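You operate a simulated robot arm through the tools that you are given. There is no shell and no other tool.

You are at the controls of a simulated two-armed robot. One attempt, no reset.

Task
Free the stuck block with the black button and turn the heat down to 100.
Fine: raise the red lever first; the block goes in the white tray.

The check looks at the end state, three seconds after you hand in, the way a careful person would. Anything else that was tipped, shoved, dropped, spilled or broken makes it a failure.

Robot
Two 7-joint arms with fingered hands on one trunk that stands fixed in place. Base frame: the origin is at the foot of the trunk, x ahead of it, y to its left, z up. Readings come in mm, degrees, newtons and seconds.
The left shoulder is at [60, 166, 951], the right one opposite. With the tool pointing down near the work surface each hand reaches from about 340 to 860 mm from the base axis, measured 20 degrees to its own side. Payload 5 kg a hand.
The tool frame of a hand sits at the grasp point between the pads (the TCP): z along the fingers, y along the line on which they close. The tips reach 32 mm beyond it. The gripper opens to 160 mm; its body begins 89 mm behind the TCP. The gripper is a hand of 3 fingers: y runs from the thumb to the fingers, the wrist lies at [0, 0, -267] in the tool frame, and closing takes about 1.5 s.
Orientation is told as [roll, pitch, yaw] about the base's x, y, z axes, in that order, counted from this pose: with the fingers straight down and closing along the base's y, the tool's x points along the base's -x, its y along +y and its z along -z.

Tools
- The arms move only by the tool apply_moves. It takes "left_rows", "right_rows" or both (then of equal length, played together; a hand with none holds still); each is a list of rows, each a list of 7 numbers: the opening, from 0 (shut) to 1 (fully open), then the shift along the base's x, y, z in units of 40 mm (1.0 is 40 mm), then the turn, a rotation vector about the base's x, y, z in units of 6 degrees (1.0 is 6 degrees). In form: [[jaw, dx, dy, dz, ax, ay, az], ...]. A call has 1 to 20 rows; each row shifts and turns the commanded pose from where the row before left it. A call with a number of a shift or a turn outside -1 to 1 is refused whole. Rows are played at 5 a second. More than 50 mm and 8.6 degrees between two rows, or a gripper value outside its range, and nothing of the call is played. Where a pose cannot be reached the arm comes as near as it can. A force on the tool above 40 N (or 10 N above the force at the start of the call, whichever is more), or a blocked arm, ends the call early, and 0.2 s more pass. Each finger travels about 45 mm/s and halts on what it meets, pressing with about 21 N; the grip force reading is that of the motor and also rises with nothing between the fingers. The clock runs only during rows and for 0.2 s after the last one: add rows that do not move to give the fingers time. The reply holds the time, the measured pose of the TCP, the force on the tool along the base axes, the opening and the grip force, in the units named above and with some noise, with the torque about the TCP (base axes, N m) and any sound that the robot's microphone picked up.
- Cameras (640 x 400 px; columns grow to the right, rows downward): "scene" is now at [40.6, 54.2, 1609.8]; the picture's right is [0.61, -0.79, 0.00], its down [-0.45, -0.35, -0.82] and it looks along [0.65, 0.50, -0.57] (base axes); focal length 295 px, centre (320, 200). "left" rides on the left gripper at [-65, -4, -116] in its tool frame; the picture's right is [0.06, -1.00, 0.00], its down [0.87, 0.05, -0.49] and it looks along [0.49, 0.03, 0.87] (tool axes); focal length 261 px, centre (320, 200). "right" rides on the right gripper at [65, -4, -116] in its tool frame; the picture's right is [0.06, 1.00, 0.00], its down [-0.87, 0.05, -0.49] and it looks along [-0.49, 0.03, 0.87] (tool axes); focal length 261 px, centre (320, 200). There is no depth. A picture from a camera that has moved, and an enlarged one, comes with that camera's place and axes in the base frame and with its lens.
- get_image(camera): a new picture of that camera. No time passes.
- slide_trunk(by): slides the trunk up (or, below 0, down) by that many mm; the arms and the scene camera ride with it, the base frame stays. It gives what a move gives, with no picture.
- grasp_type(shape, hand): the hand has 3 fingers and takes this shape, open, in about a second: jaw (thumb against the fingers, like two jaws); tri (thumb and two fingers); tip (a fingertip pinch); poke (one finger out to press); point (the index stretched); flat (the hand flat); cup (the hand cupped); fist (a fist). The gripper value then closes the fingers along that shape, each until it touches; the sizes above hold for jaw. It gives what a move gives, with no picture.
- pan_tilt(pan, tilt): turns the head with the scene camera to pan (to the left, within 86 degrees either way) and tilt (down, from -29 to 69), counted from straight ahead of the robot. It gives what a move gives.
- close_up(camera, box): a new picture of the part [left, top, right, bottom] of that camera's present view, enlarged. No time passes.
- sign_off(): hands the job in; it is judged then, once.

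Places have to be worked out from the pictures, the camera data and where the tool is seen. Open the grippers and draw the arms clear of the work before you hand the job in, unless the task says otherwise.

The tools are called as a command line: name --argument value ..., lists and objects as JSON in quotes. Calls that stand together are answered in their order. apply_moves: Moves the arms, as the interface text tells. Its arguments: {"type":"object","properties":{"left_rows":{"type":"array"},"right_rows":{"type":"array"}},"required":[]} The other tools are called the same way: slide_trunk (by) moves the trunk up or down; grasp_type (shape, hand) gives the hand a shape; pan_tilt (pan, tilt) turns the head that bears the scene camera; get_image (camera) takes a picture; close_up (camera, box) takes an enlarged picture of a part of a camera's view; sign_off () hands the job in.

At the start:

```text
time_s: 0.0
left_tcp_pos: [421.9, 439.9, 1325.1]
left_orientation: [-0.1, 0.1, 0.0]
left_ft_force: [0.0, 0.0, 0.5]
left_wrist_torque: [0.03, 0.02, -0.04]
left_finger_gap: 160.0
left_gripper_force: 0.1
left_shape: jaw
right_tcp_pos: [448.7, 45.1, 1317.6]
right_orientation: [0.0, 0.0, 0.1]
right_ft_force: [-0.3, 0.6, 0.4]
right_wrist_torque: [-0.02, 0.02, 0.01]
right_finger_gap: 160.0
right_gripper_force: 0.0
right_shape: jaw
trunk travel left (down, up): [-500.0, 90.0]
head pan, tilt (commanded): [37.9, 35.0]
```

scene: 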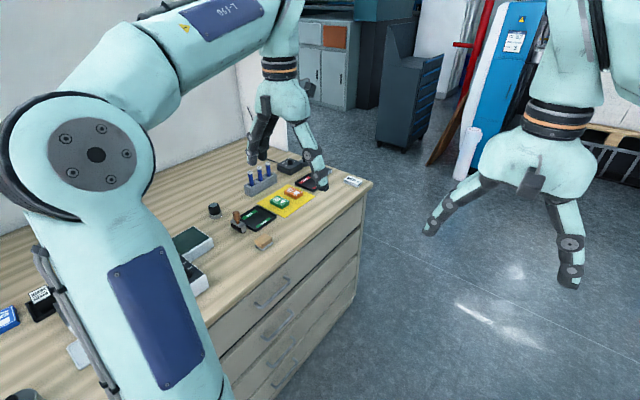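
right: 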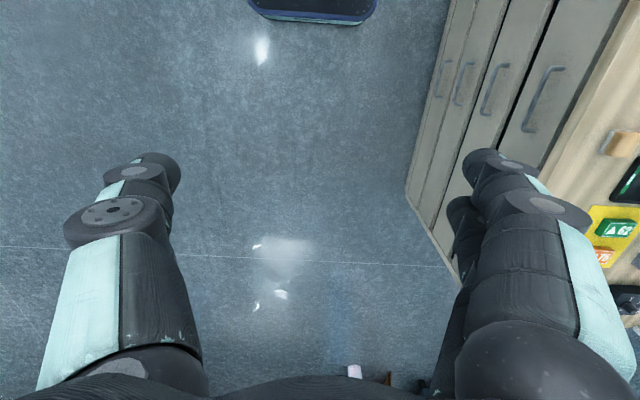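
left: 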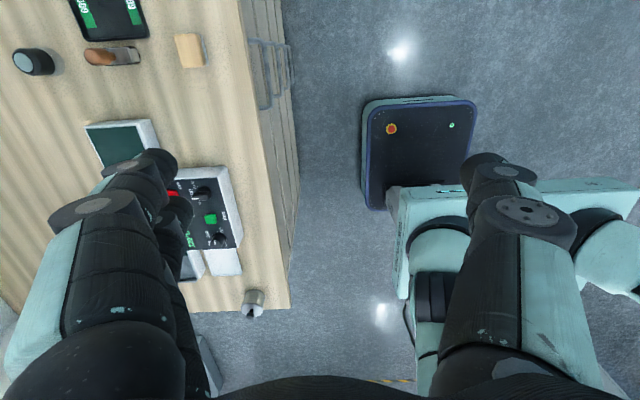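

The bench is to the robot's left, and a device with knobs sits under the left hand. I'll turn the head further left and zoom in on the left camera to find the parts.

pan_tilt --pan 70 --tilt 45

close_up --camera "left" --box '[60, 100, 300, 320]'

get_image --camera "scene"

```text
time_s: 1.0
left_tcp_pos: [422.5, 440.2, 1325.5]
left_orientation: [0.0, 0.0, 0.0]
left_ft_force: [-1.1, 0.6, -0.3]
left_wrist_torque: [0.01, 0.0, -0.02]
left_finger_gap: 160.0
left_gripper_force: 0.0
left_shape: jaw
right_tcp_pos: [449.3, 45.2, 1316.8]
right_orientation: [0.0, 0.0, -0.1]
right_ft_force: [0.2, -0.5, -0.6]
right_wrist_torque: [0.0, 0.01, -0.02]
right_finger_gap: 160.1
right_gripper_force: 0.0
right_shape: jaw
trunk travel left (down, up): [-500.0, 90.0]
head pan, tilt (commanded): [70.0, 45.0]
```

```text
1.82 times, centred on (180, 210) of left
camera zoom: at [488.0, 437.3, 1439.9], right [-0.06, -1.0, 0.0], down [-0.87, 0.05, 0.49], along [-0.49, 0.03, -0.87], focal length 474 px, centre (574, 182)
```

zoom: 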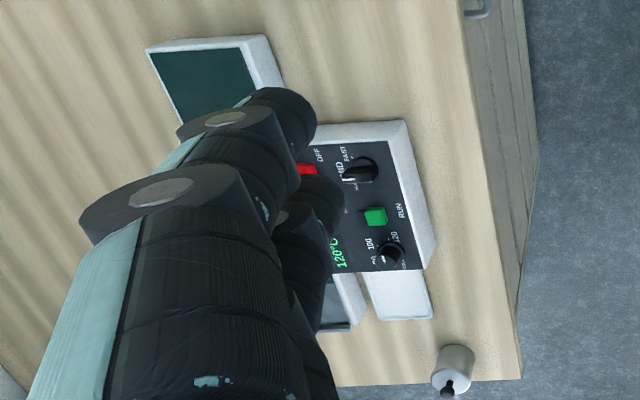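

```text
taken
camera scene: at [-1.0, 76.5, 1595.0], right [0.94, -0.34, 0.0], down [-0.24, -0.66, -0.71], along [0.24, 0.66, -0.71], focal length 295 px, centre (320, 200)
```

scene: 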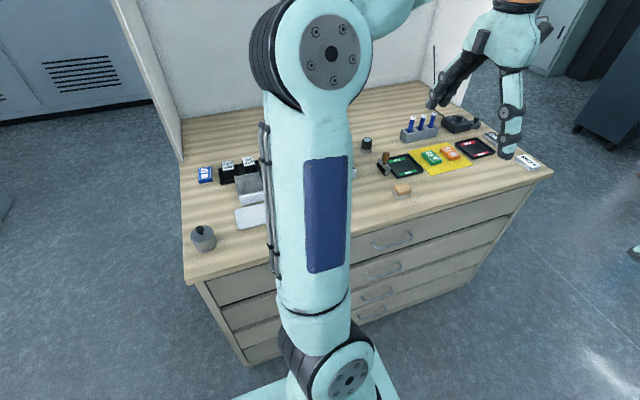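

The wooden block triangulates to a bench top at roughly z≈920, and the device to about (170, 720). I'll move the left hand toward +y and a little lower so its camera sees the device between the fingers.

apply_moves --left_rows '[[1, 0, 1, -0.4, 0, 0, 0], [1, 0, 1, -0.4, 0, 0, 0], [1, 0, 1, -0.4, 0, 0, 0], [1, 0, 1, -0.4, 0, 0, 0], [1, 0, 1, -0.4, 0, 0, 0], [1, 0, 0, 0, 0, 0, 0]]'

get_image --camera "left"

get_image --camera "scene"

```text
time_s: 2.4
left_tcp_pos: [422.4, 640.9, 1244.4]
left_orientation: [0.0, 0.1, 0.0]
left_ft_force: [-0.9, 0.0, 0.7]
left_wrist_torque: [0.02, 0.0, 0.0]
left_finger_gap: 159.9
left_gripper_force: 0.0
left_shape: jaw
right_tcp_pos: [448.0, 45.6, 1315.7]
right_orientation: [0.0, 0.0, -0.1]
right_ft_force: [-0.3, -0.2, 0.6]
right_wrist_torque: [0.06, -0.01, 0.01]
right_finger_gap: 159.8
right_gripper_force: 0.0
right_shape: jaw
trunk travel left (down, up): [-500.0, 90.0]
head pan, tilt (commanded): [70.0, 45.0]
```

```text
taken
camera left: at [487.1, 636.9, 1359.9], right [-0.06, -1.0, 0.0], down [-0.87, 0.05, 0.49], along [-0.49, 0.03, -0.87], focal length 261 px, centre (320, 200)
```

left: 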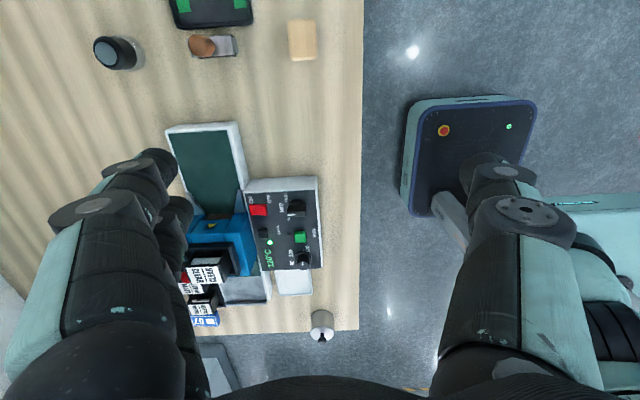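

```text
taken
camera scene: at [-1.6, 75.6, 1595.1], right [0.94, -0.34, 0.0], down [-0.24, -0.66, -0.71], along [0.24, 0.66, -0.71], focal length 295 px, centre (320, 200)
```

scene: 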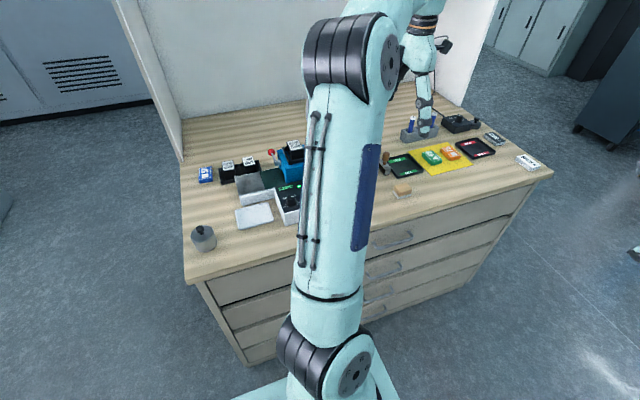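

Now the device is visible: a panel with knobs and buttons, a blue press part, and white trays either side. I'll zoom in on it from both cameras.

close_up --camera "left" --box '[230, 170, 340, 300]'

close_up --camera "left" --box '[160, 110, 340, 345]'

close_up --camera "scene" --box '[180, 120, 320, 270]'

```text
3.08 times, centred on (285, 235) of left
camera zoom: at [487.1, 636.9, 1359.9], right [-0.06, -1.0, 0.0], down [-0.87, 0.05, 0.49], along [-0.49, 0.03, -0.87], focal length 802 px, centre (428, 92)
```

zoom: 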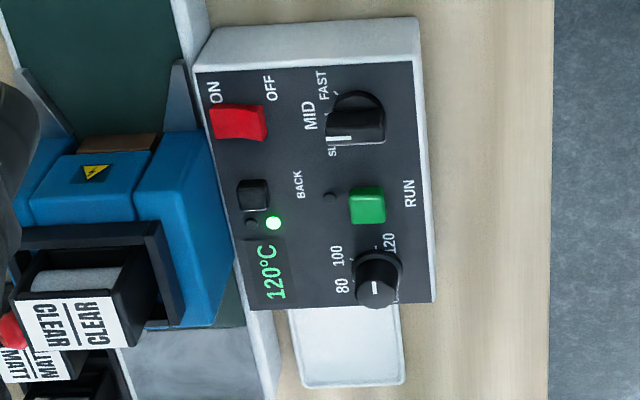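

```text
1.70 times, centred on (250, 228) of left
camera zoom: at [487.1, 636.9, 1359.9], right [-0.06, -1.0, 0.0], down [-0.87, 0.05, 0.49], along [-0.49, 0.03, -0.87], focal length 444 px, centre (439, 153)
```

zoom: 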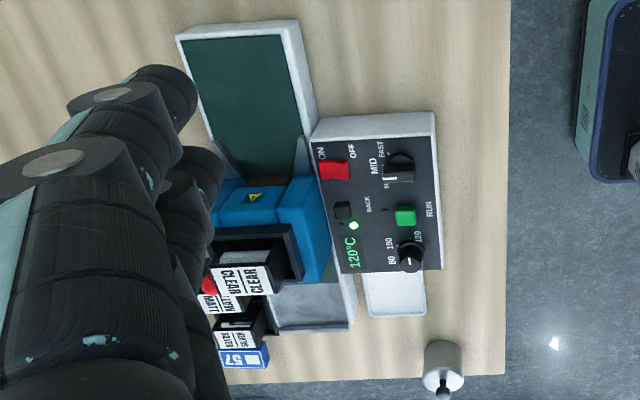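

```text
2.67 times, centred on (250, 195) of scene
camera zoom: at [-1.6, 75.6, 1595.1], right [0.94, -0.34, 0.0], down [-0.24, -0.66, -0.71], along [0.24, 0.66, -0.71], focal length 786 px, centre (507, 213)
```

zoom: 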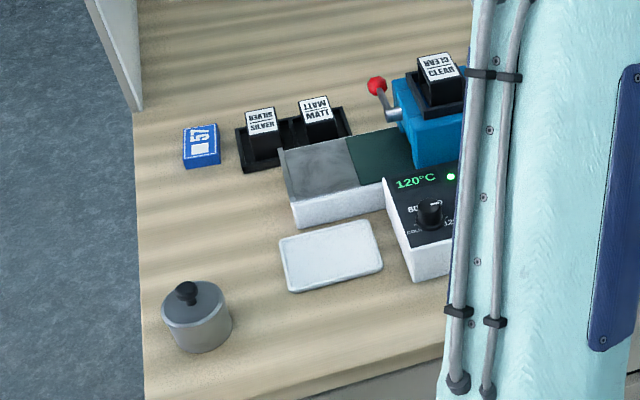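

The machine has an ON/OFF rocker, a speed knob, a black BACK button, a green RUN button, a heat knob (80/100/120) and a red-ball lever on the blue housing; a brown block seems to stick out under the housing. I'll yaw the right hand 90° so its camera looks toward the bench from the side.

apply_moves --right_rows '[[1, 0, 0, 0, 0, 0, 1], [1, 0, 0, 0, 0, 0, 1], [1, 0, 0, 0, 0, 0, 1], [1, 0, 0, 0, 0, 0, 1], [1, 0, 0, 0, 0, 0, 1], [1, 0, 0, 0, 0, 0, 1], [1, 0, 0, 0, 0, 0, 1], [1, 0, 0, 0, 0, 0, 1], [1, 0, 0, 0, 0, 0, 1], [1, 0, 0, 0, 0, 0, 1], [1, 0, 0, 0, 0, 0, 1], [1, 0, 0, 0, 0, 0, 1], [1, 0, 0, 0, 0, 0, 1], [1, 0, 0, 0, 0, 0, 1], [1, 0, 0, 0, 0, 0, 1], [1, 0, 0, 0, 0, 0, 0]]'

get_image --camera "right"

```text
time_s: 5.8
left_tcp_pos: [422.7, 641.5, 1243.9]
left_orientation: [0.0, 0.0, 0.0]
left_ft_force: [1.0, 0.5, -0.9]
left_wrist_torque: [-0.03, -0.01, 0.03]
left_finger_gap: 160.0
left_gripper_force: 0.0
left_shape: jaw
right_tcp_pos: [447.1, 45.1, 1316.8]
right_orientation: [-0.1, 0.0, 90.1]
right_ft_force: [-0.5, 0.6, 0.5]
right_wrist_torque: [-0.01, 0.01, 0.0]
right_finger_gap: 160.0
right_gripper_force: 0.1
right_shape: jaw
trunk travel left (down, up): [-500.0, 90.0]
head pan, tilt (commanded): [70.0, 45.0]
```

```text
taken
camera right: at [451.2, -18.2, 1433.6], right [-1.0, -0.06, 0.0], down [-0.06, 0.87, 0.49], along [-0.03, 0.49, -0.87], focal length 261 px, centre (320, 200)
```

right: 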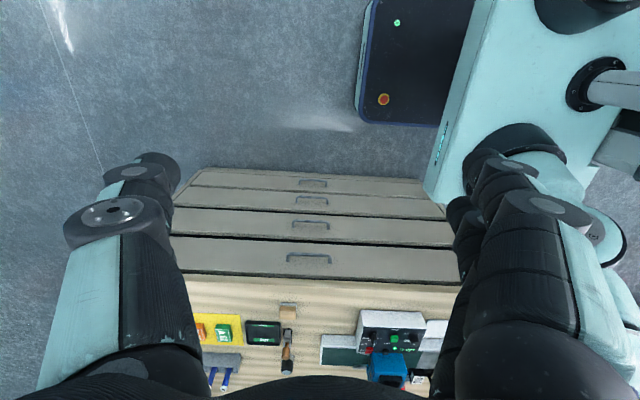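

The right camera sees the machine only at the picture's edge. I'll bring the right hand 200 mm toward +y (still about 300 mm clear of the left forearm by my estimate) and yaw about 24° more to centre the machine.

apply_moves --right_rows '[[1, 0, 1, 0, 0, 0, 1], [1, 0, 1, 0, 0, 0, 1], [1, 0, 1, 0, 0, 0, 1], [1, 0, 1, 0, 0, 0, 1], [1, 0, 1, 0, 0, 0, 0], [1, 0, 0, 0, 0, 0, 0]]'

get_image --camera "right"

```text
time_s: 7.2
left_tcp_pos: [422.1, 639.7, 1246.7]
left_orientation: [0.0, -0.1, -0.1]
left_ft_force: [-0.5, -0.8, -0.2]
left_wrist_torque: [0.02, 0.0, 0.01]
left_finger_gap: 160.1
left_gripper_force: 0.1
left_shape: jaw
right_tcp_pos: [428.0, 121.4, 1307.0]
right_orientation: [-0.1, -0.2, 100.4]
right_ft_force: [0.0, 0.4, 0.6]
right_wrist_torque: [0.01, -0.06, 0.0]
right_finger_gap: 160.2
right_gripper_force: 0.1
right_shape: jaw
right hand out of reach, approached as far as the arm can: row 1, 2, 3, 4, 5
trunk travel left (down, up): [-500.0, 90.0]
head pan, tilt (commanded): [70.0, 45.0]
```

```text
taken
camera right: at [443.5, 60.0, 1423.3], right [-0.97, -0.24, 0.0], down [-0.21, 0.84, 0.49], along [-0.12, 0.48, -0.87], focal length 261 px, centre (320, 200)
```

right: 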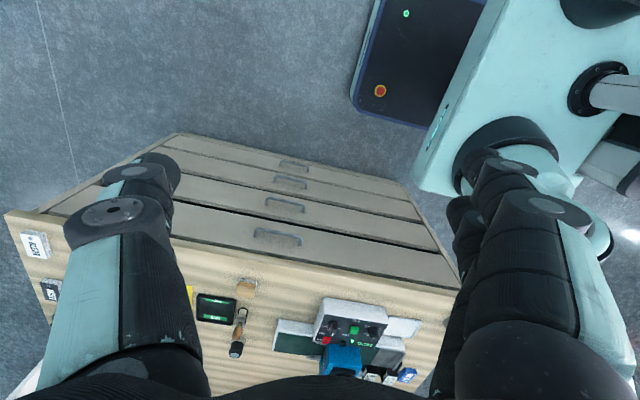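

The right arm reached a limit, but the machine is now in view. Zooming in on it.

close_up --camera "right" --box '[260, 285, 440, 397]'

close_up --camera "right" --box '[300, 290, 390, 390]'

```text
3.56 times, centred on (350, 341) of right
camera zoom: at [443.5, 60.0, 1423.3], right [-0.97, -0.24, 0.0], down [-0.21, 0.84, 0.49], along [-0.12, 0.48, -0.87], focal length 927 px, centre (213, -301)
```

zoom: 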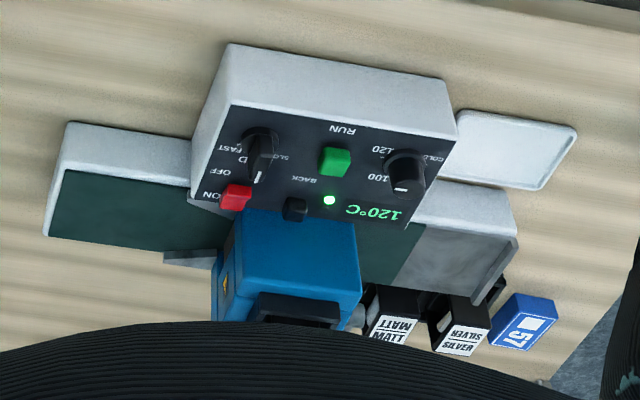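

```text
4.00 times, centred on (345, 340) of right
camera zoom: at [443.5, 60.0, 1423.3], right [-0.97, -0.24, 0.0], down [-0.21, 0.84, 0.49], along [-0.12, 0.48, -0.87], focal length 1043 px, centre (220, -360)
```

zoom: 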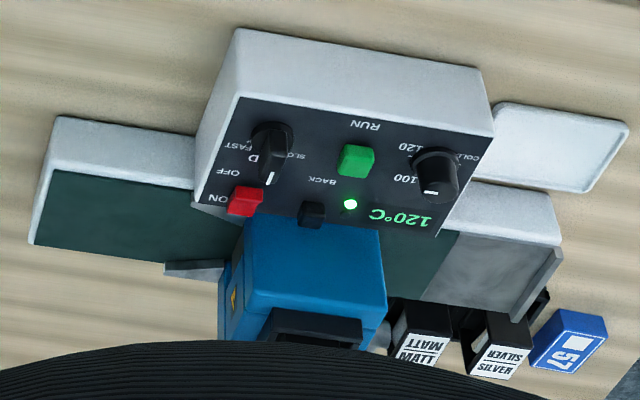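

The panel triangulates nicely: RUN at about (186, 693, 964), BACK at about (200, 761, 965), with the lever ball near (118, 930, 980) and the white tray near (-5, 733, 897). I'll move the left hand to about (300, 800, 1150) so its camera views the lever and housing.

apply_moves --left_rows '[[1, -0.61, 0.8, -0.48, 0, 0, 0], [1, -0.61, 0.8, -0.48, 0, 0, 0], [1, -0.61, 0.8, -0.48, 0, 0, 0], [1, -0.61, 0.8, -0.48, 0, 0, 0], [1, -0.61, 0.8, -0.48, 0, 0, 0], [1, 0, 0, 0, 0, 0, 0]]'

get_image --camera "left"

get_image --camera "scene"

get_image --camera "right"

```text
time_s: 8.6
left_tcp_pos: [301.6, 800.4, 1148.6]
left_orientation: [0.0, 0.0, 0.1]
left_ft_force: [-0.3, -0.2, -0.4]
left_wrist_torque: [0.03, 0.03, 0.03]
left_finger_gap: 159.8
left_gripper_force: 0.1
left_shape: jaw
right_tcp_pos: [429.1, 123.2, 1305.8]
right_orientation: [-0.1, -0.1, 100.4]
right_ft_force: [0.9, -0.5, -0.4]
right_wrist_torque: [0.04, 0.02, 0.0]
right_finger_gap: 159.8
right_gripper_force: 0.0
right_shape: jaw
trunk travel left (down, up): [-500.0, 90.0]
head pan, tilt (commanded): [70.0, 45.0]
```

```text
taken
camera left: at [366.5, 797.3, 1263.7], right [-0.06, -1.0, 0.0], down [-0.87, 0.05, 0.49], along [-0.49, 0.03, -0.87], focal length 261 px, centre (320, 200)
```

left: 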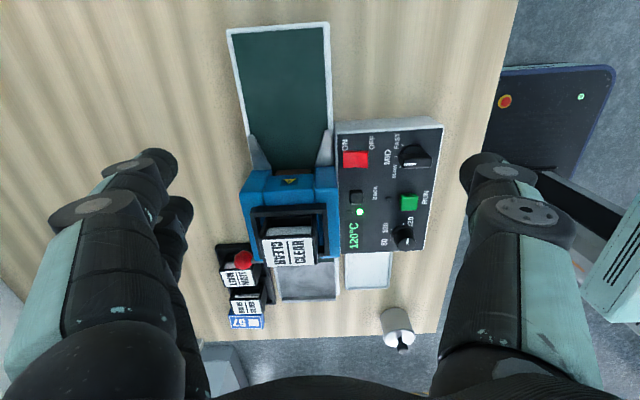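

```text
taken
camera scene: at [-1.0, 75.8, 1595.1], right [0.94, -0.34, 0.0], down [-0.24, -0.66, -0.71], along [0.24, 0.66, -0.71], focal length 295 px, centre (320, 200)
```

scene: 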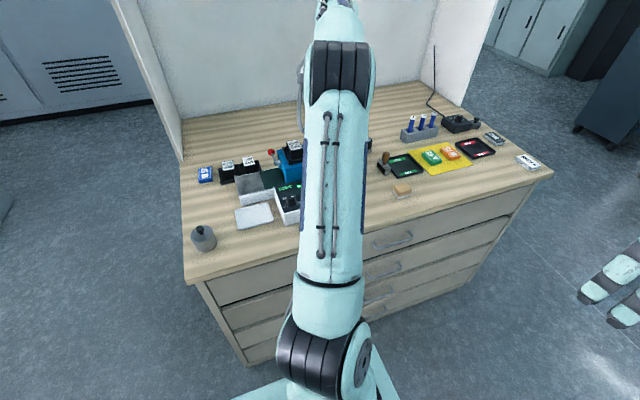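

```text
taken
camera right: at [444.7, 60.4, 1422.7], right [-0.97, -0.24, 0.0], down [-0.21, 0.84, 0.49], along [-0.12, 0.48, -0.87], focal length 261 px, centre (320, 200)
```

right: 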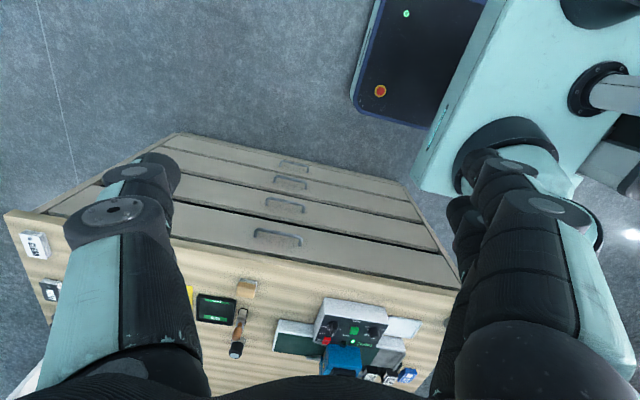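

The left camera now has the whole machine between the fingers. Zooming in on lever, housing and panel.

close_up --camera "left" --box '[200, 150, 350, 340]'

close_up --camera "left" --box '[330, 120, 450, 260]'

close_up --camera "left" --box '[220, 110, 350, 210]'

close_up --camera "scene" --box '[220, 130, 310, 230]'

```text
2.11 times, centred on (275, 245) of left
camera zoom: at [366.5, 797.3, 1263.7], right [-0.06, -1.0, 0.0], down [-0.87, 0.05, 0.49], along [-0.49, 0.03, -0.87], focal length 549 px, centre (415, 105)
```

zoom: 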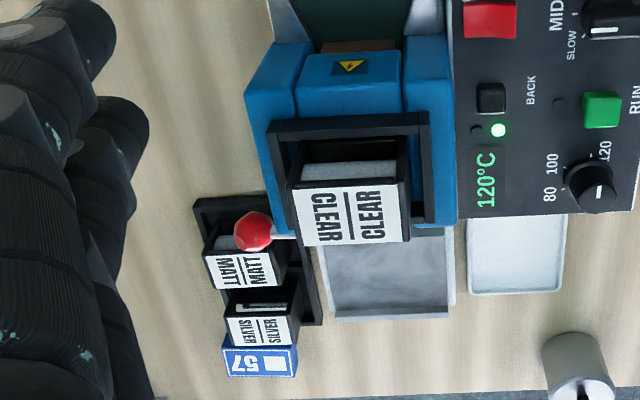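

```text
2.86 times, centred on (390, 190) of left
camera zoom: at [366.5, 797.3, 1263.7], right [-0.06, -1.0, 0.0], down [-0.87, 0.05, 0.49], along [-0.49, 0.03, -0.87], focal length 745 px, centre (120, 229)
```

zoom: 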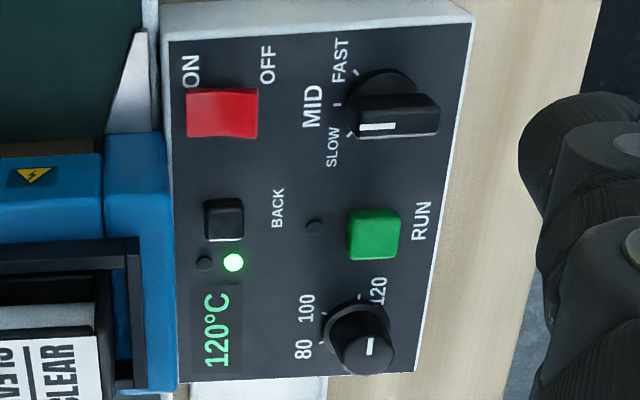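

```text
4.00 times, centred on (285, 160) of left
camera zoom: at [366.5, 797.3, 1263.7], right [-0.06, -1.0, 0.0], down [-0.87, 0.05, 0.49], along [-0.49, 0.03, -0.87], focal length 1043 px, centre (460, 360)
```

zoom: 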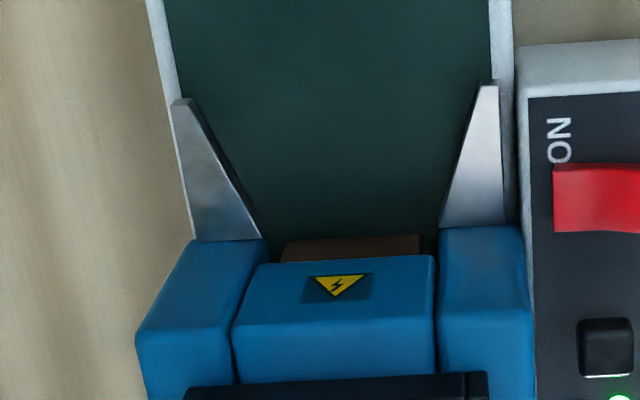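

```text
4.00 times, centred on (265, 180) of scene
camera zoom: at [-1.0, 75.8, 1595.1], right [0.94, -0.34, 0.0], down [-0.24, -0.66, -0.71], along [0.24, 0.66, -0.71], focal length 1179 px, centre (540, 280)
```

zoom: 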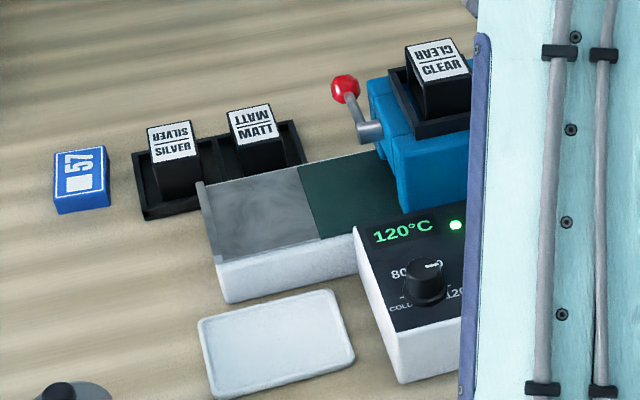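

The lever ball triangulates very consistently to (127, 917, 995), its rod running back toward a hub on the housing's −x face near y≈840, nearly level, so "raise" means swinging the ball up. I'll yaw the left hand −90° while moving it over x≈150, staying above everything, for a view from the operator's side.

apply_moves --left_rows '[[1, -0.25, 0, 0, 0, 0, -1], [1, -0.25, 0, 0, 0, 0, -1], [1, -0.25, 0, 0, 0, 0, -1], [1, -0.25, 0, 0, 0, 0, -1], [1, -0.25, 0, 0, 0, 0, -1], [1, -0.25, 0, 0, 0, 0, -1], [1, -0.25, 0, 0, 0, 0, -1], [1, -0.25, 0, 0, 0, 0, -1], [1, -0.25, 0, 0, 0, 0, -1], [1, -0.25, 0, 0, 0, 0, -1], [1, -0.25, 0, 0, 0, 0, -1], [1, -0.25, 0, 0, 0, 0, -1], [1, -0.25, 0, 0, 0, 0, -1], [1, -0.25, 0, 0, 0, 0, -1], [1, -0.25, 0, 0, 0, 0, -1], [1, 0, 0, 0, 0, 0, 0]]'

get_image --camera "left"

get_image --camera "right"

get_image --camera "scene"

```text
time_s: 12.0
left_tcp_pos: [151.9, 801.5, 1149.2]
left_orientation: [-0.1, 0.0, -90.0]
left_ft_force: [-0.6, 0.3, 0.6]
left_wrist_torque: [0.01, -0.01, 0.02]
left_finger_gap: 160.0
left_gripper_force: 0.0
left_shape: jaw
right_tcp_pos: [428.4, 124.2, 1306.9]
right_orientation: [0.0, -0.1, 100.5]
right_ft_force: [-0.3, 0.0, 0.8]
right_wrist_torque: [0.03, 0.0, -0.01]
right_finger_gap: 159.8
right_gripper_force: 0.0
right_shape: jaw
trunk travel left (down, up): [-500.0, 90.0]
head pan, tilt (commanded): [70.0, 45.0]
```

```text
taken
camera left: at [146.9, 736.1, 1264.2], right [-1.0, 0.06, 0.0], down [0.06, 0.87, 0.49], along [0.03, 0.49, -0.87], focal length 261 px, centre (320, 200)
```

left: 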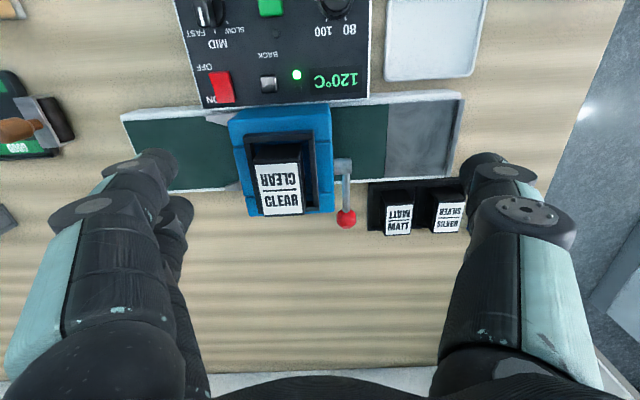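

```text
taken
camera right: at [444.6, 61.4, 1422.6], right [-0.97, -0.24, 0.0], down [-0.21, 0.84, 0.49], along [-0.12, 0.48, -0.87], focal length 261 px, centre (320, 200)
```

right: 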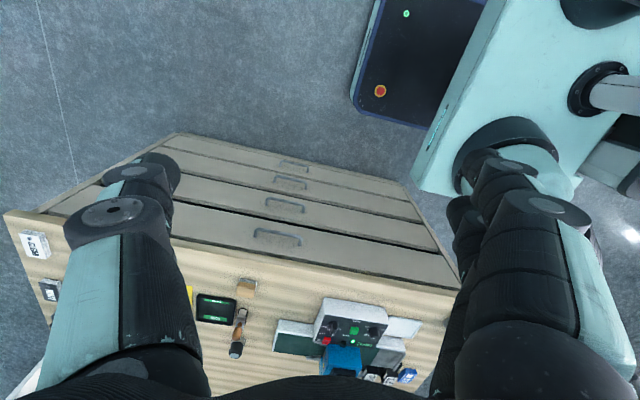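

```text
taken
camera scene: at [-1.0, 76.7, 1595.0], right [0.94, -0.34, 0.0], down [-0.24, -0.66, -0.71], along [0.24, 0.66, -0.71], focal length 295 px, centre (320, 200)
```

scene: 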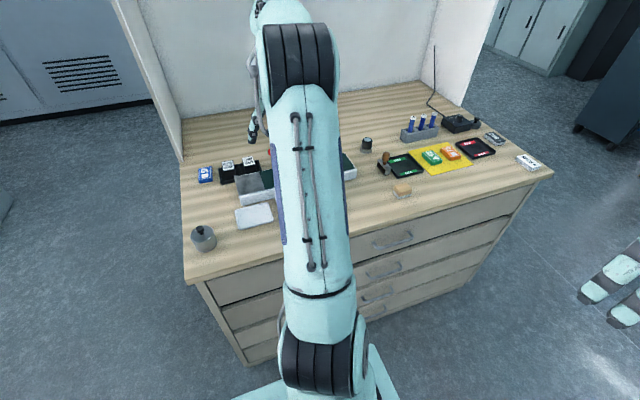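

Great view from the operator's side. Zooming in on the lever, and on the heat knob.

close_up --camera "left" --box '[220, 90, 480, 250]'

close_up --camera "left" --box '[180, 0, 380, 110]'

```text
2.46 times, centred on (350, 170) of left
camera zoom: at [146.9, 736.1, 1264.2], right [-1.0, 0.06, 0.0], down [0.06, 0.87, 0.49], along [0.03, 0.49, -0.87], focal length 642 px, centre (246, 274)
```

zoom: 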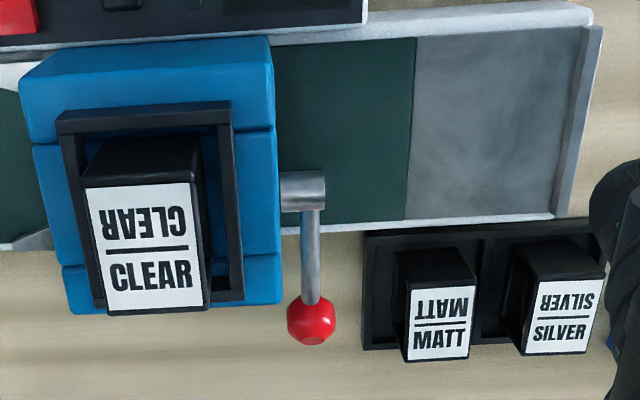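

```text
3.20 times, centred on (280, 55) of left
camera zoom: at [146.9, 736.1, 1264.2], right [-1.0, 0.06, 0.0], down [0.06, 0.87, 0.49], along [0.03, 0.49, -0.87], focal length 834 px, centre (448, 664)
```

zoom: 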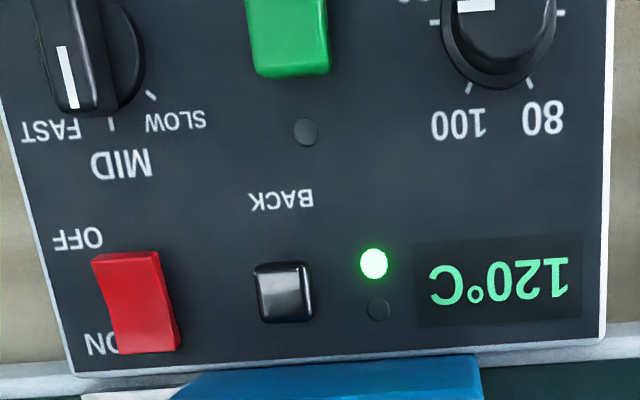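

The lever hub sits near (127, 847, 999) and the ball at (126, 917, 995), about 20 mm behind the housing's rear face (y≈896, top z≈1008), so a two-finger grip would be tight there. I'll try the "poke" shape here at a safe height to see its geometry for both lifting the lever and pressing the button.

grasp_type --hand "left" --shape "poke"

get_image --camera "left"

close_up --camera "scene" --box '[180, 0, 380, 240]'

```text
time_s: 12.9
left_tcp_pos: [150.5, 799.8, 1149.6]
left_orientation: [-0.1, 0.1, -89.8]
left_ft_force: [0.9, -0.7, 0.6]
left_wrist_torque: [-0.01, -0.01, 0.03]
left_finger_gap: 0.1
left_gripper_force: 0.1
left_shape: poke
right_tcp_pos: [429.7, 124.3, 1306.1]
right_orientation: [-0.1, -0.1, 100.5]
right_ft_force: [-1.1, 0.8, -0.1]
right_wrist_torque: [0.02, 0.03, 0.02]
right_finger_gap: 160.0
right_gripper_force: 0.0
right_shape: jaw
trunk travel left (down, up): [-500.0, 90.0]
head pan, tilt (commanded): [70.0, 45.0]
```

```text
taken
camera left: at [147.0, 736.1, 1264.2], right [-1.0, 0.06, 0.0], down [0.05, 0.87, 0.49], along [0.03, 0.49, -0.87], focal length 261 px, centre (320, 200)
```

left: 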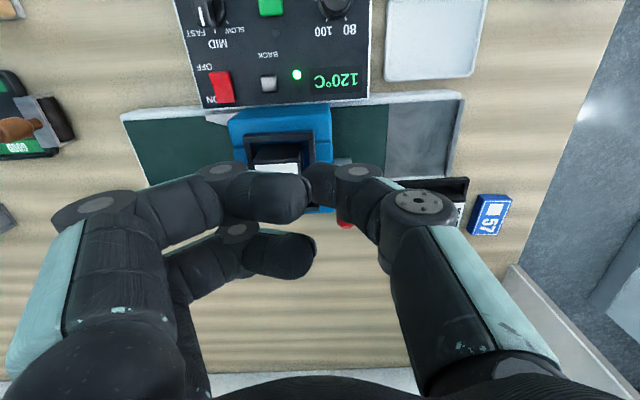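

```text
1.67 times, centred on (280, 120) of scene
camera zoom: at [-1.1, 76.6, 1595.0], right [0.94, -0.34, 0.0], down [-0.24, -0.66, -0.71], along [0.24, 0.66, -0.71], focal length 491 px, centre (387, 333)
```

zoom: 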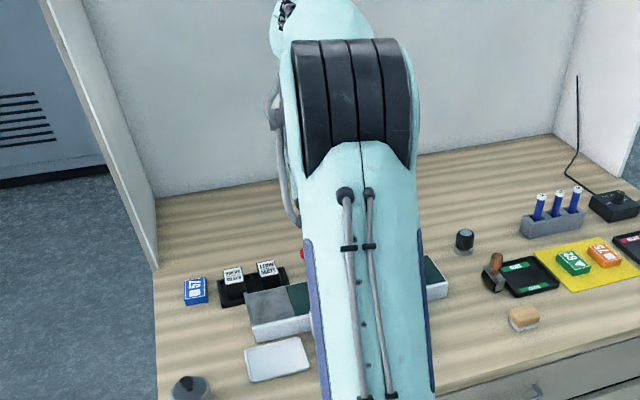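

The fingers may still have been moving when that picture was taken; I'll let a moment pass and look again.

apply_moves --left_rows '[[1, 0, 0, 0, 0, 0, 0], [1, 0, 0, 0, 0, 0, 0], [1, 0, 0, 0, 0, 0, 0], [1, 0, 0, 0, 0, 0, 0]]'

get_image --camera "left"

```text
time_s: 13.9
left_tcp_pos: [150.5, 801.6, 1149.4]
left_orientation: [0.0, 0.0, -90.0]
left_ft_force: [-0.7, 0.2, 0.1]
left_wrist_torque: [-0.01, -0.01, 0.03]
left_finger_gap: 0.0
left_gripper_force: 0.0
left_shape: poke
right_tcp_pos: [429.3, 124.2, 1306.5]
right_orientation: [-0.1, 0.0, 100.4]
right_ft_force: [0.5, -0.4, 0.7]
right_wrist_torque: [0.02, 0.01, 0.0]
right_finger_gap: 160.4
right_gripper_force: 0.0
right_shape: jaw
trunk travel left (down, up): [-500.0, 90.0]
head pan, tilt (commanded): [70.0, 45.0]
```

```text
taken
camera left: at [147.0, 736.1, 1264.2], right [-1.0, 0.06, 0.0], down [0.05, 0.87, 0.49], along [0.03, 0.49, -0.87], focal length 261 px, centre (320, 200)
```

left: 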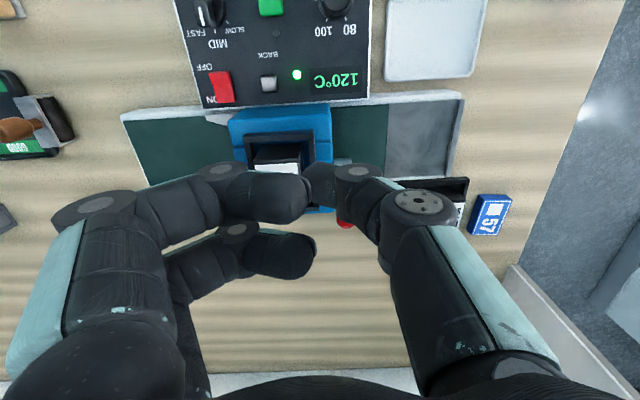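

In "poke" the thumb seems to reach to the tool axis while the other fingers curl. I'll look at "point" as well.

grasp_type --hand "left" --shape "point"

apply_moves --left_rows '[[1, 0, 0, 0, 0, 0, 0], [1, 0, 0, 0, 0, 0, 0]]'

get_image --camera "left"

```text
time_s: 14.8
left_tcp_pos: [151.8, 800.0, 1148.3]
left_orientation: [0.0, 0.1, -90.0]
left_ft_force: [0.7, -0.4, -0.1]
left_wrist_torque: [-0.01, 0.01, 0.0]
left_finger_gap: 0.2
left_gripper_force: 0.1
left_shape: point
right_tcp_pos: [429.1, 123.4, 1305.5]
right_orientation: [-0.1, -0.1, 100.4]
right_ft_force: [0.3, 0.1, 0.1]
right_wrist_torque: [0.0, 0.02, 0.01]
right_finger_gap: 160.0
right_gripper_force: 0.2
right_shape: jaw
trunk travel left (down, up): [-500.0, 90.0]
head pan, tilt (commanded): [70.0, 45.0]
```

```text
time_s: 15.4
left_tcp_pos: [152.5, 800.8, 1149.5]
left_orientation: [0.0, 0.1, -90.0]
left_ft_force: [0.5, 0.6, 0.4]
left_wrist_torque: [-0.01, -0.01, -0.01]
left_finger_gap: 0.2
left_gripper_force: 0.1
left_shape: point
right_tcp_pos: [429.0, 124.2, 1306.4]
right_orientation: [-0.1, -0.1, 100.4]
right_ft_force: [0.1, 0.5, 1.0]
right_wrist_torque: [-0.04, 0.03, -0.01]
right_finger_gap: 160.2
right_gripper_force: 0.0
right_shape: jaw
trunk travel left (down, up): [-500.0, 90.0]
head pan, tilt (commanded): [70.0, 45.0]
```

```text
taken
camera left: at [147.0, 736.1, 1264.2], right [-1.0, 0.06, 0.0], down [0.05, 0.87, 0.49], along [0.03, 0.49, -0.87], focal length 261 px, centre (320, 200)
```

left: 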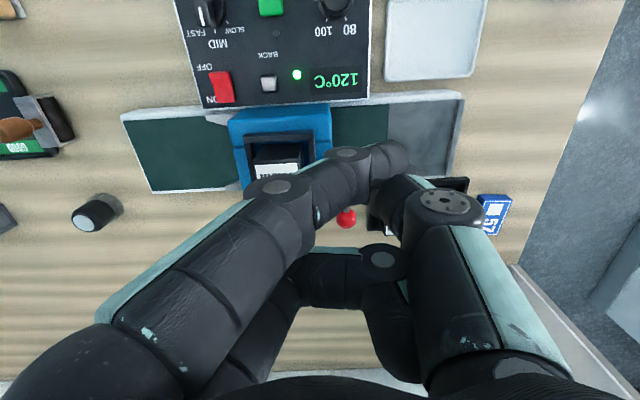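

"point" has the index stretched diagonally past the tool axis, with the others curled. Checking "tip" too, as a narrower pinch might suit the ball, the knob and the block.

grasp_type --hand "left" --shape "tip"

apply_moves --left_rows '[[1, 0, 0, 0, 0, 0, 0], [1, 0, 0, 0, 0, 0, 0], [1, 0, 0, 0, 0, 0, 0]]'

get_image --camera "left"

```text
time_s: 16.3
left_tcp_pos: [150.4, 800.8, 1148.3]
left_orientation: [-0.1, 0.0, -90.0]
left_ft_force: [0.0, -0.3, 0.5]
left_wrist_torque: [0.02, 0.04, -0.02]
left_finger_gap: 159.7
left_gripper_force: 0.2
left_shape: tip
right_tcp_pos: [429.7, 123.8, 1306.3]
right_orientation: [-0.1, -0.1, 100.4]
right_ft_force: [0.7, -0.1, 1.0]
right_wrist_torque: [0.0, 0.02, -0.02]
right_finger_gap: 159.8
right_gripper_force: 0.2
right_shape: jaw
trunk travel left (down, up): [-500.0, 90.0]
head pan, tilt (commanded): [70.0, 45.0]
```

```text
time_s: 17.1
left_tcp_pos: [151.3, 800.1, 1150.2]
left_orientation: [0.0, 0.0, -90.0]
left_ft_force: [0.7, -0.1, 0.3]
left_wrist_torque: [0.03, 0.0, 0.04]
left_finger_gap: 159.7
left_gripper_force: 0.1
left_shape: tip
right_tcp_pos: [428.7, 123.9, 1305.3]
right_orientation: [0.0, -0.1, 100.4]
right_ft_force: [-0.1, 0.3, 0.6]
right_wrist_torque: [0.05, 0.02, -0.03]
right_finger_gap: 159.9
right_gripper_force: 0.1
right_shape: jaw
trunk travel left (down, up): [-500.0, 90.0]
head pan, tilt (commanded): [70.0, 45.0]
```

```text
taken
camera left: at [147.0, 736.1, 1264.2], right [-1.0, 0.06, 0.0], down [0.05, 0.87, 0.49], along [0.03, 0.49, -0.87], focal length 261 px, centre (320, 200)
```

left: 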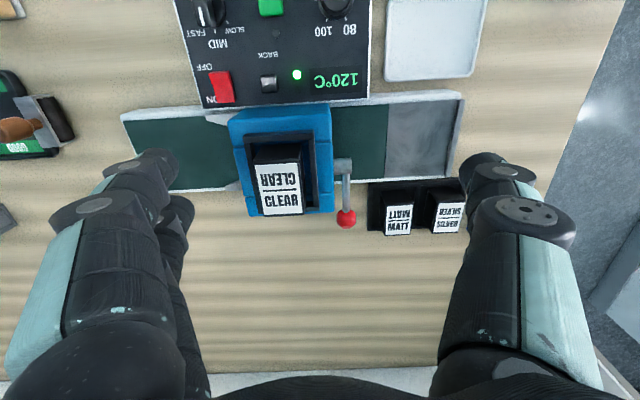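

"tip" looks like "jaw" when open; I'll half-close it here in free air to see how the fingers come together.

apply_moves --left_rows '[[0.15, 0, 0, 0, 0, 0, 0], [0.15, 0, 0, 0, 0, 0, 0], [0.15, 0, 0, 0, 0, 0, 0], [0.15, 0, 0, 0, 0, 0, 0], [0.15, 0, 0, 0, 0, 0, 0], [0.15, 0, 0, 0, 0, 0, 0], [0.15, 0, 0, 0, 0, 0, 0], [0.15, 0, 0, 0, 0, 0, 0]]'

get_image --camera "left"

```text
time_s: 18.9
left_tcp_pos: [151.1, 800.7, 1148.9]
left_orientation: [-0.1, 0.0, -90.0]
left_ft_force: [0.5, 0.4, -0.3]
left_wrist_torque: [0.0, 0.02, 0.0]
left_finger_gap: 24.8
left_gripper_force: 0.0
left_shape: tip
right_tcp_pos: [428.6, 124.0, 1304.8]
right_orientation: [-0.2, -0.2, 100.4]
right_ft_force: [0.0, -0.8, -0.7]
right_wrist_torque: [0.02, -0.02, -0.01]
right_finger_gap: 159.9
right_gripper_force: 0.1
right_shape: jaw
trunk travel left (down, up): [-500.0, 90.0]
head pan, tilt (commanded): [70.0, 45.0]
```

```text
taken
camera left: at [147.0, 736.1, 1264.2], right [-1.0, 0.06, 0.0], down [0.05, 0.87, 0.49], along [0.03, 0.49, -0.87], focal length 261 px, centre (320, 200)
```

left: 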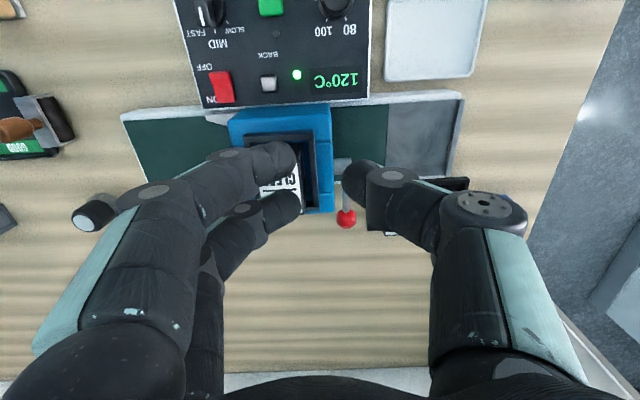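

In "tip" the fingertips are about 22 mm thick, the two fingers about 28 mm apart: enough to pinch the ball from ±x if I centre about 8 mm behind it (clearing the housing's rear face). To have enough reach with the fingers straight down, I'll first raise the trunk.

slide_trunk --by 90

get_image --camera "left"

get_image --camera "scene"

```text
time_s: 20.1
left_tcp_pos: [151.9, 800.9, 1238.7]
left_orientation: [0.0, 0.0, -90.0]
left_ft_force: [-0.5, -0.1, -0.6]
left_wrist_torque: [0.04, -0.05, 0.01]
left_finger_gap: 24.4
left_gripper_force: 0.2
left_shape: tip
right_tcp_pos: [430.1, 124.2, 1396.1]
right_orientation: [0.1, -0.1, 100.4]
right_ft_force: [-0.4, -0.8, 0.2]
right_wrist_torque: [-0.06, -0.02, 0.03]
right_finger_gap: 160.0
right_gripper_force: 0.0
right_shape: jaw
trunk travel left (down, up): [-590.0, 0.0]
head pan, tilt (commanded): [70.0, 45.0]
```

```text
taken
camera left: at [147.1, 736.2, 1354.0], right [-1.0, 0.06, 0.0], down [0.05, 0.87, 0.49], along [0.03, 0.49, -0.87], focal length 261 px, centre (320, 200)
```

left: 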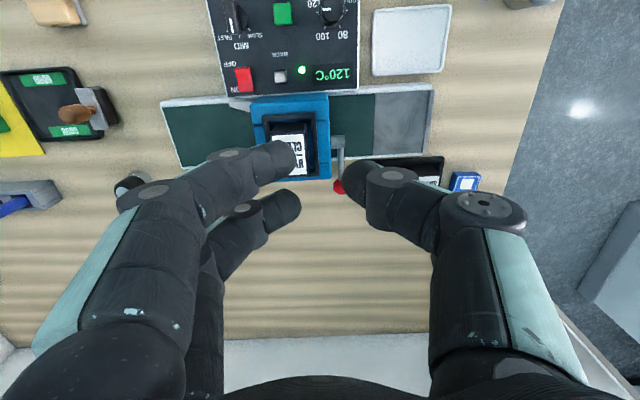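

```text
taken
camera scene: at [-0.9, 76.8, 1684.9], right [0.94, -0.34, 0.0], down [-0.24, -0.66, -0.71], along [0.24, 0.66, -0.71], focal length 295 px, centre (320, 200)
```

scene: 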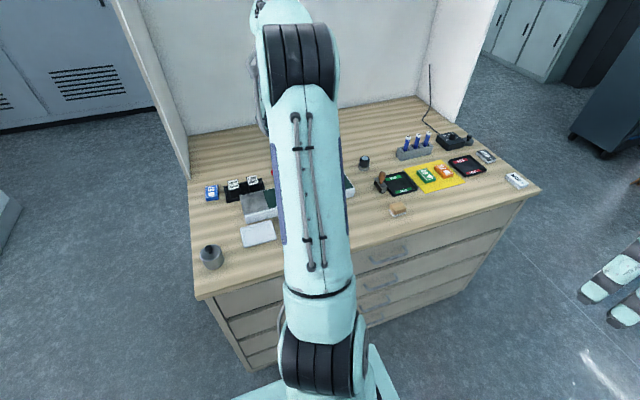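

Now I move the left hand above and slightly behind the ball, to about (127, 925, 1100), with the fingers at about 70 mm.

apply_moves --left_rows '[[0.45, -0.155, 0.775, -0.87, 0, 0, 0], [0.45, -0.155, 0.775, -0.87, 0, 0, 0], [0.45, -0.155, 0.775, -0.87, 0, 0, 0], [0.45, -0.155, 0.775, -0.87, 0, 0, 0], [0.45, 0, 0, 0, 0, 0, 0], [0.45, 0, 0, 0, 0, 0, 0]]'

get_image --camera "left"

get_image --camera "scene"

get_image --camera "right"

```text
time_s: 21.5
left_tcp_pos: [127.0, 925.1, 1098.9]
left_orientation: [0.0, 0.0, -89.9]
left_ft_force: [0.7, 0.5, -0.1]
left_wrist_torque: [0.01, 0.02, 0.05]
left_finger_gap: 71.4
left_gripper_force: 0.0
left_shape: tip
right_tcp_pos: [429.5, 125.2, 1395.4]
right_orientation: [0.0, 0.0, 100.5]
right_ft_force: [0.4, 0.5, -0.4]
right_wrist_torque: [-0.06, -0.02, -0.02]
right_finger_gap: 160.0
right_gripper_force: 0.2
right_shape: jaw
trunk travel left (down, up): [-590.0, 0.0]
head pan, tilt (commanded): [70.0, 45.0]
```

```text
taken
camera left: at [122.3, 861.0, 1213.9], right [-1.0, 0.06, 0.0], down [0.05, 0.87, 0.49], along [0.03, 0.49, -0.87], focal length 261 px, centre (320, 200)
```

left: 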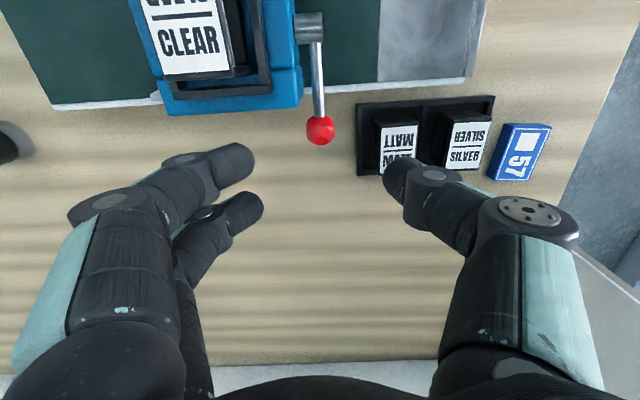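

```text
taken
camera scene: at [-1.1, 77.9, 1684.9], right [0.94, -0.34, 0.0], down [-0.24, -0.67, -0.71], along [0.24, 0.66, -0.71], focal length 295 px, centre (320, 200)
```

scene: 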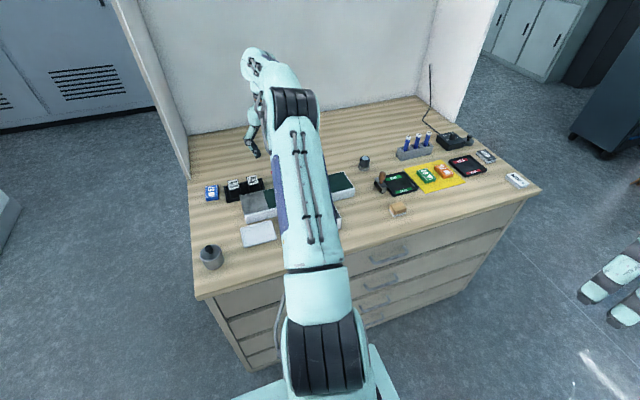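

```text
taken
camera right: at [444.4, 62.5, 1512.6], right [-0.97, -0.24, 0.0], down [-0.21, 0.84, 0.49], along [-0.12, 0.48, -0.87], focal length 261 px, centre (320, 200)
```

right: 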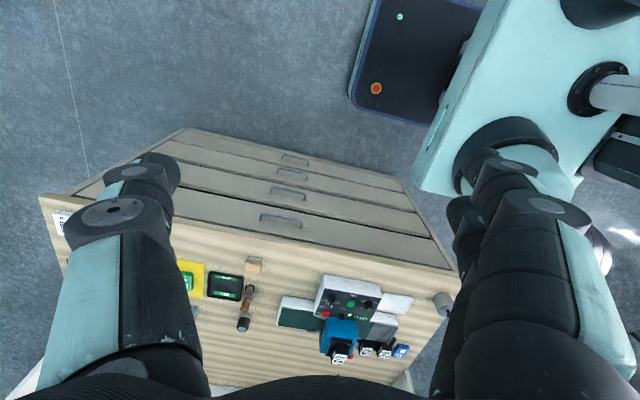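

The pose is exact and this view re-confirms the ball at (126, 917, 995). To keep the near finger off the housing I'll yaw +18° (to −72°), set the opening to about 57 mm, and come partway down.

apply_moves --left_rows '[[0.36, 0, -0.02, 0, 0, 0, 1], [0.36, 0, -0.02, 0, 0, 0, 1], [0.36, 0, 0, 0, 0, 0, 1], [0.36, 0, 0, -0.5, 0, 0, 0], [0.36, 0, 0, -0.5, 0, 0, 0], [0.36, 0, 0, -0.5, 0, 0, 0], [0.36, 0, 0, 0, 0, 0, 0]]'

get_image --camera "left"

close_up --camera "scene" --box '[200, 100, 300, 240]'

close_up --camera "right" --box '[280, 270, 440, 390]'

```text
time_s: 23.1
left_tcp_pos: [126.0, 922.6, 1040.5]
left_orientation: [0.1, 0.0, -72.0]
left_ft_force: [0.3, -0.3, 0.6]
left_wrist_torque: [0.02, 0.01, 0.01]
left_finger_gap: 58.0
left_gripper_force: 0.1
left_shape: tip
right_tcp_pos: [429.2, 123.0, 1395.6]
right_orientation: [-0.2, -0.1, 100.4]
right_ft_force: [-0.3, -0.1, 0.2]
right_wrist_torque: [0.01, -0.01, -0.04]
right_finger_gap: 159.8
right_gripper_force: 0.0
right_shape: jaw
trunk travel left (down, up): [-590.0, 0.0]
head pan, tilt (commanded): [70.0, 45.0]
```

```text
taken
camera left: at [142.8, 860.2, 1155.5], right [-0.97, -0.25, 0.0], down [-0.22, 0.84, 0.49], along [-0.12, 0.48, -0.87], focal length 261 px, centre (320, 200)
```

left: 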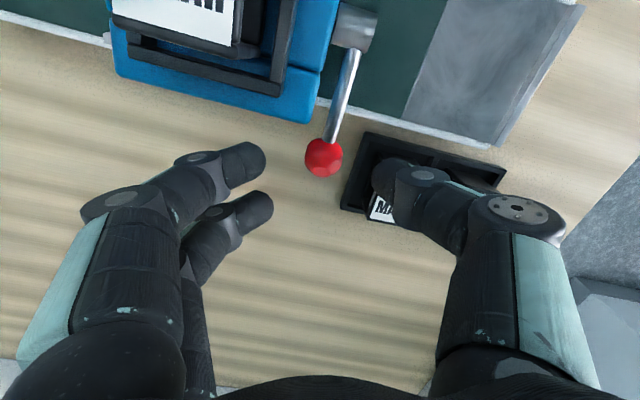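

```text
2.86 times, centred on (250, 170) of scene
camera zoom: at [-1.1, 76.3, 1685.0], right [0.94, -0.34, 0.0], down [-0.24, -0.66, -0.71], along [0.24, 0.66, -0.71], focal length 842 px, centre (520, 286)
```

zoom: 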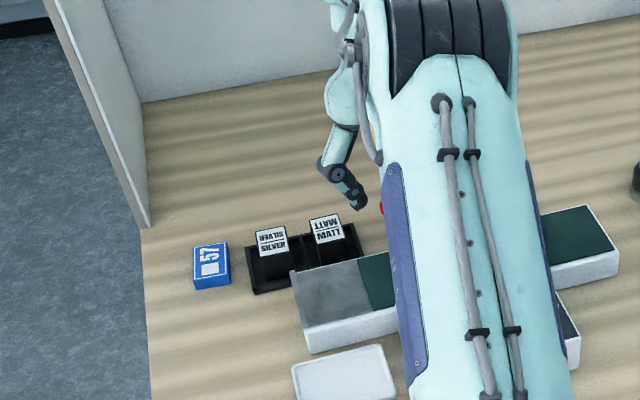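

```text
3.33 times, centred on (360, 330) of right
camera zoom: at [444.4, 61.0, 1512.7], right [-0.97, -0.24, 0.0], down [-0.21, 0.84, 0.49], along [-0.12, 0.48, -0.87], focal length 869 px, centre (187, -233)
```

zoom: 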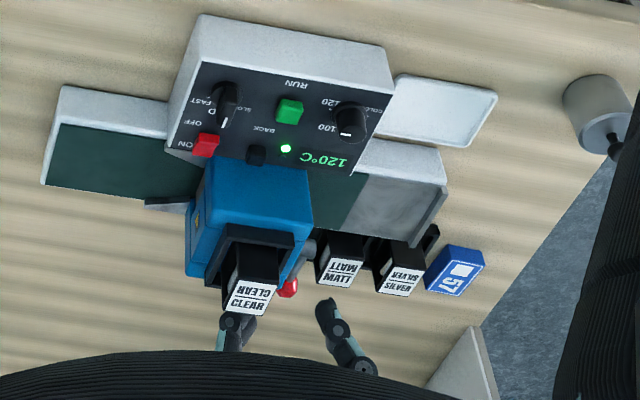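

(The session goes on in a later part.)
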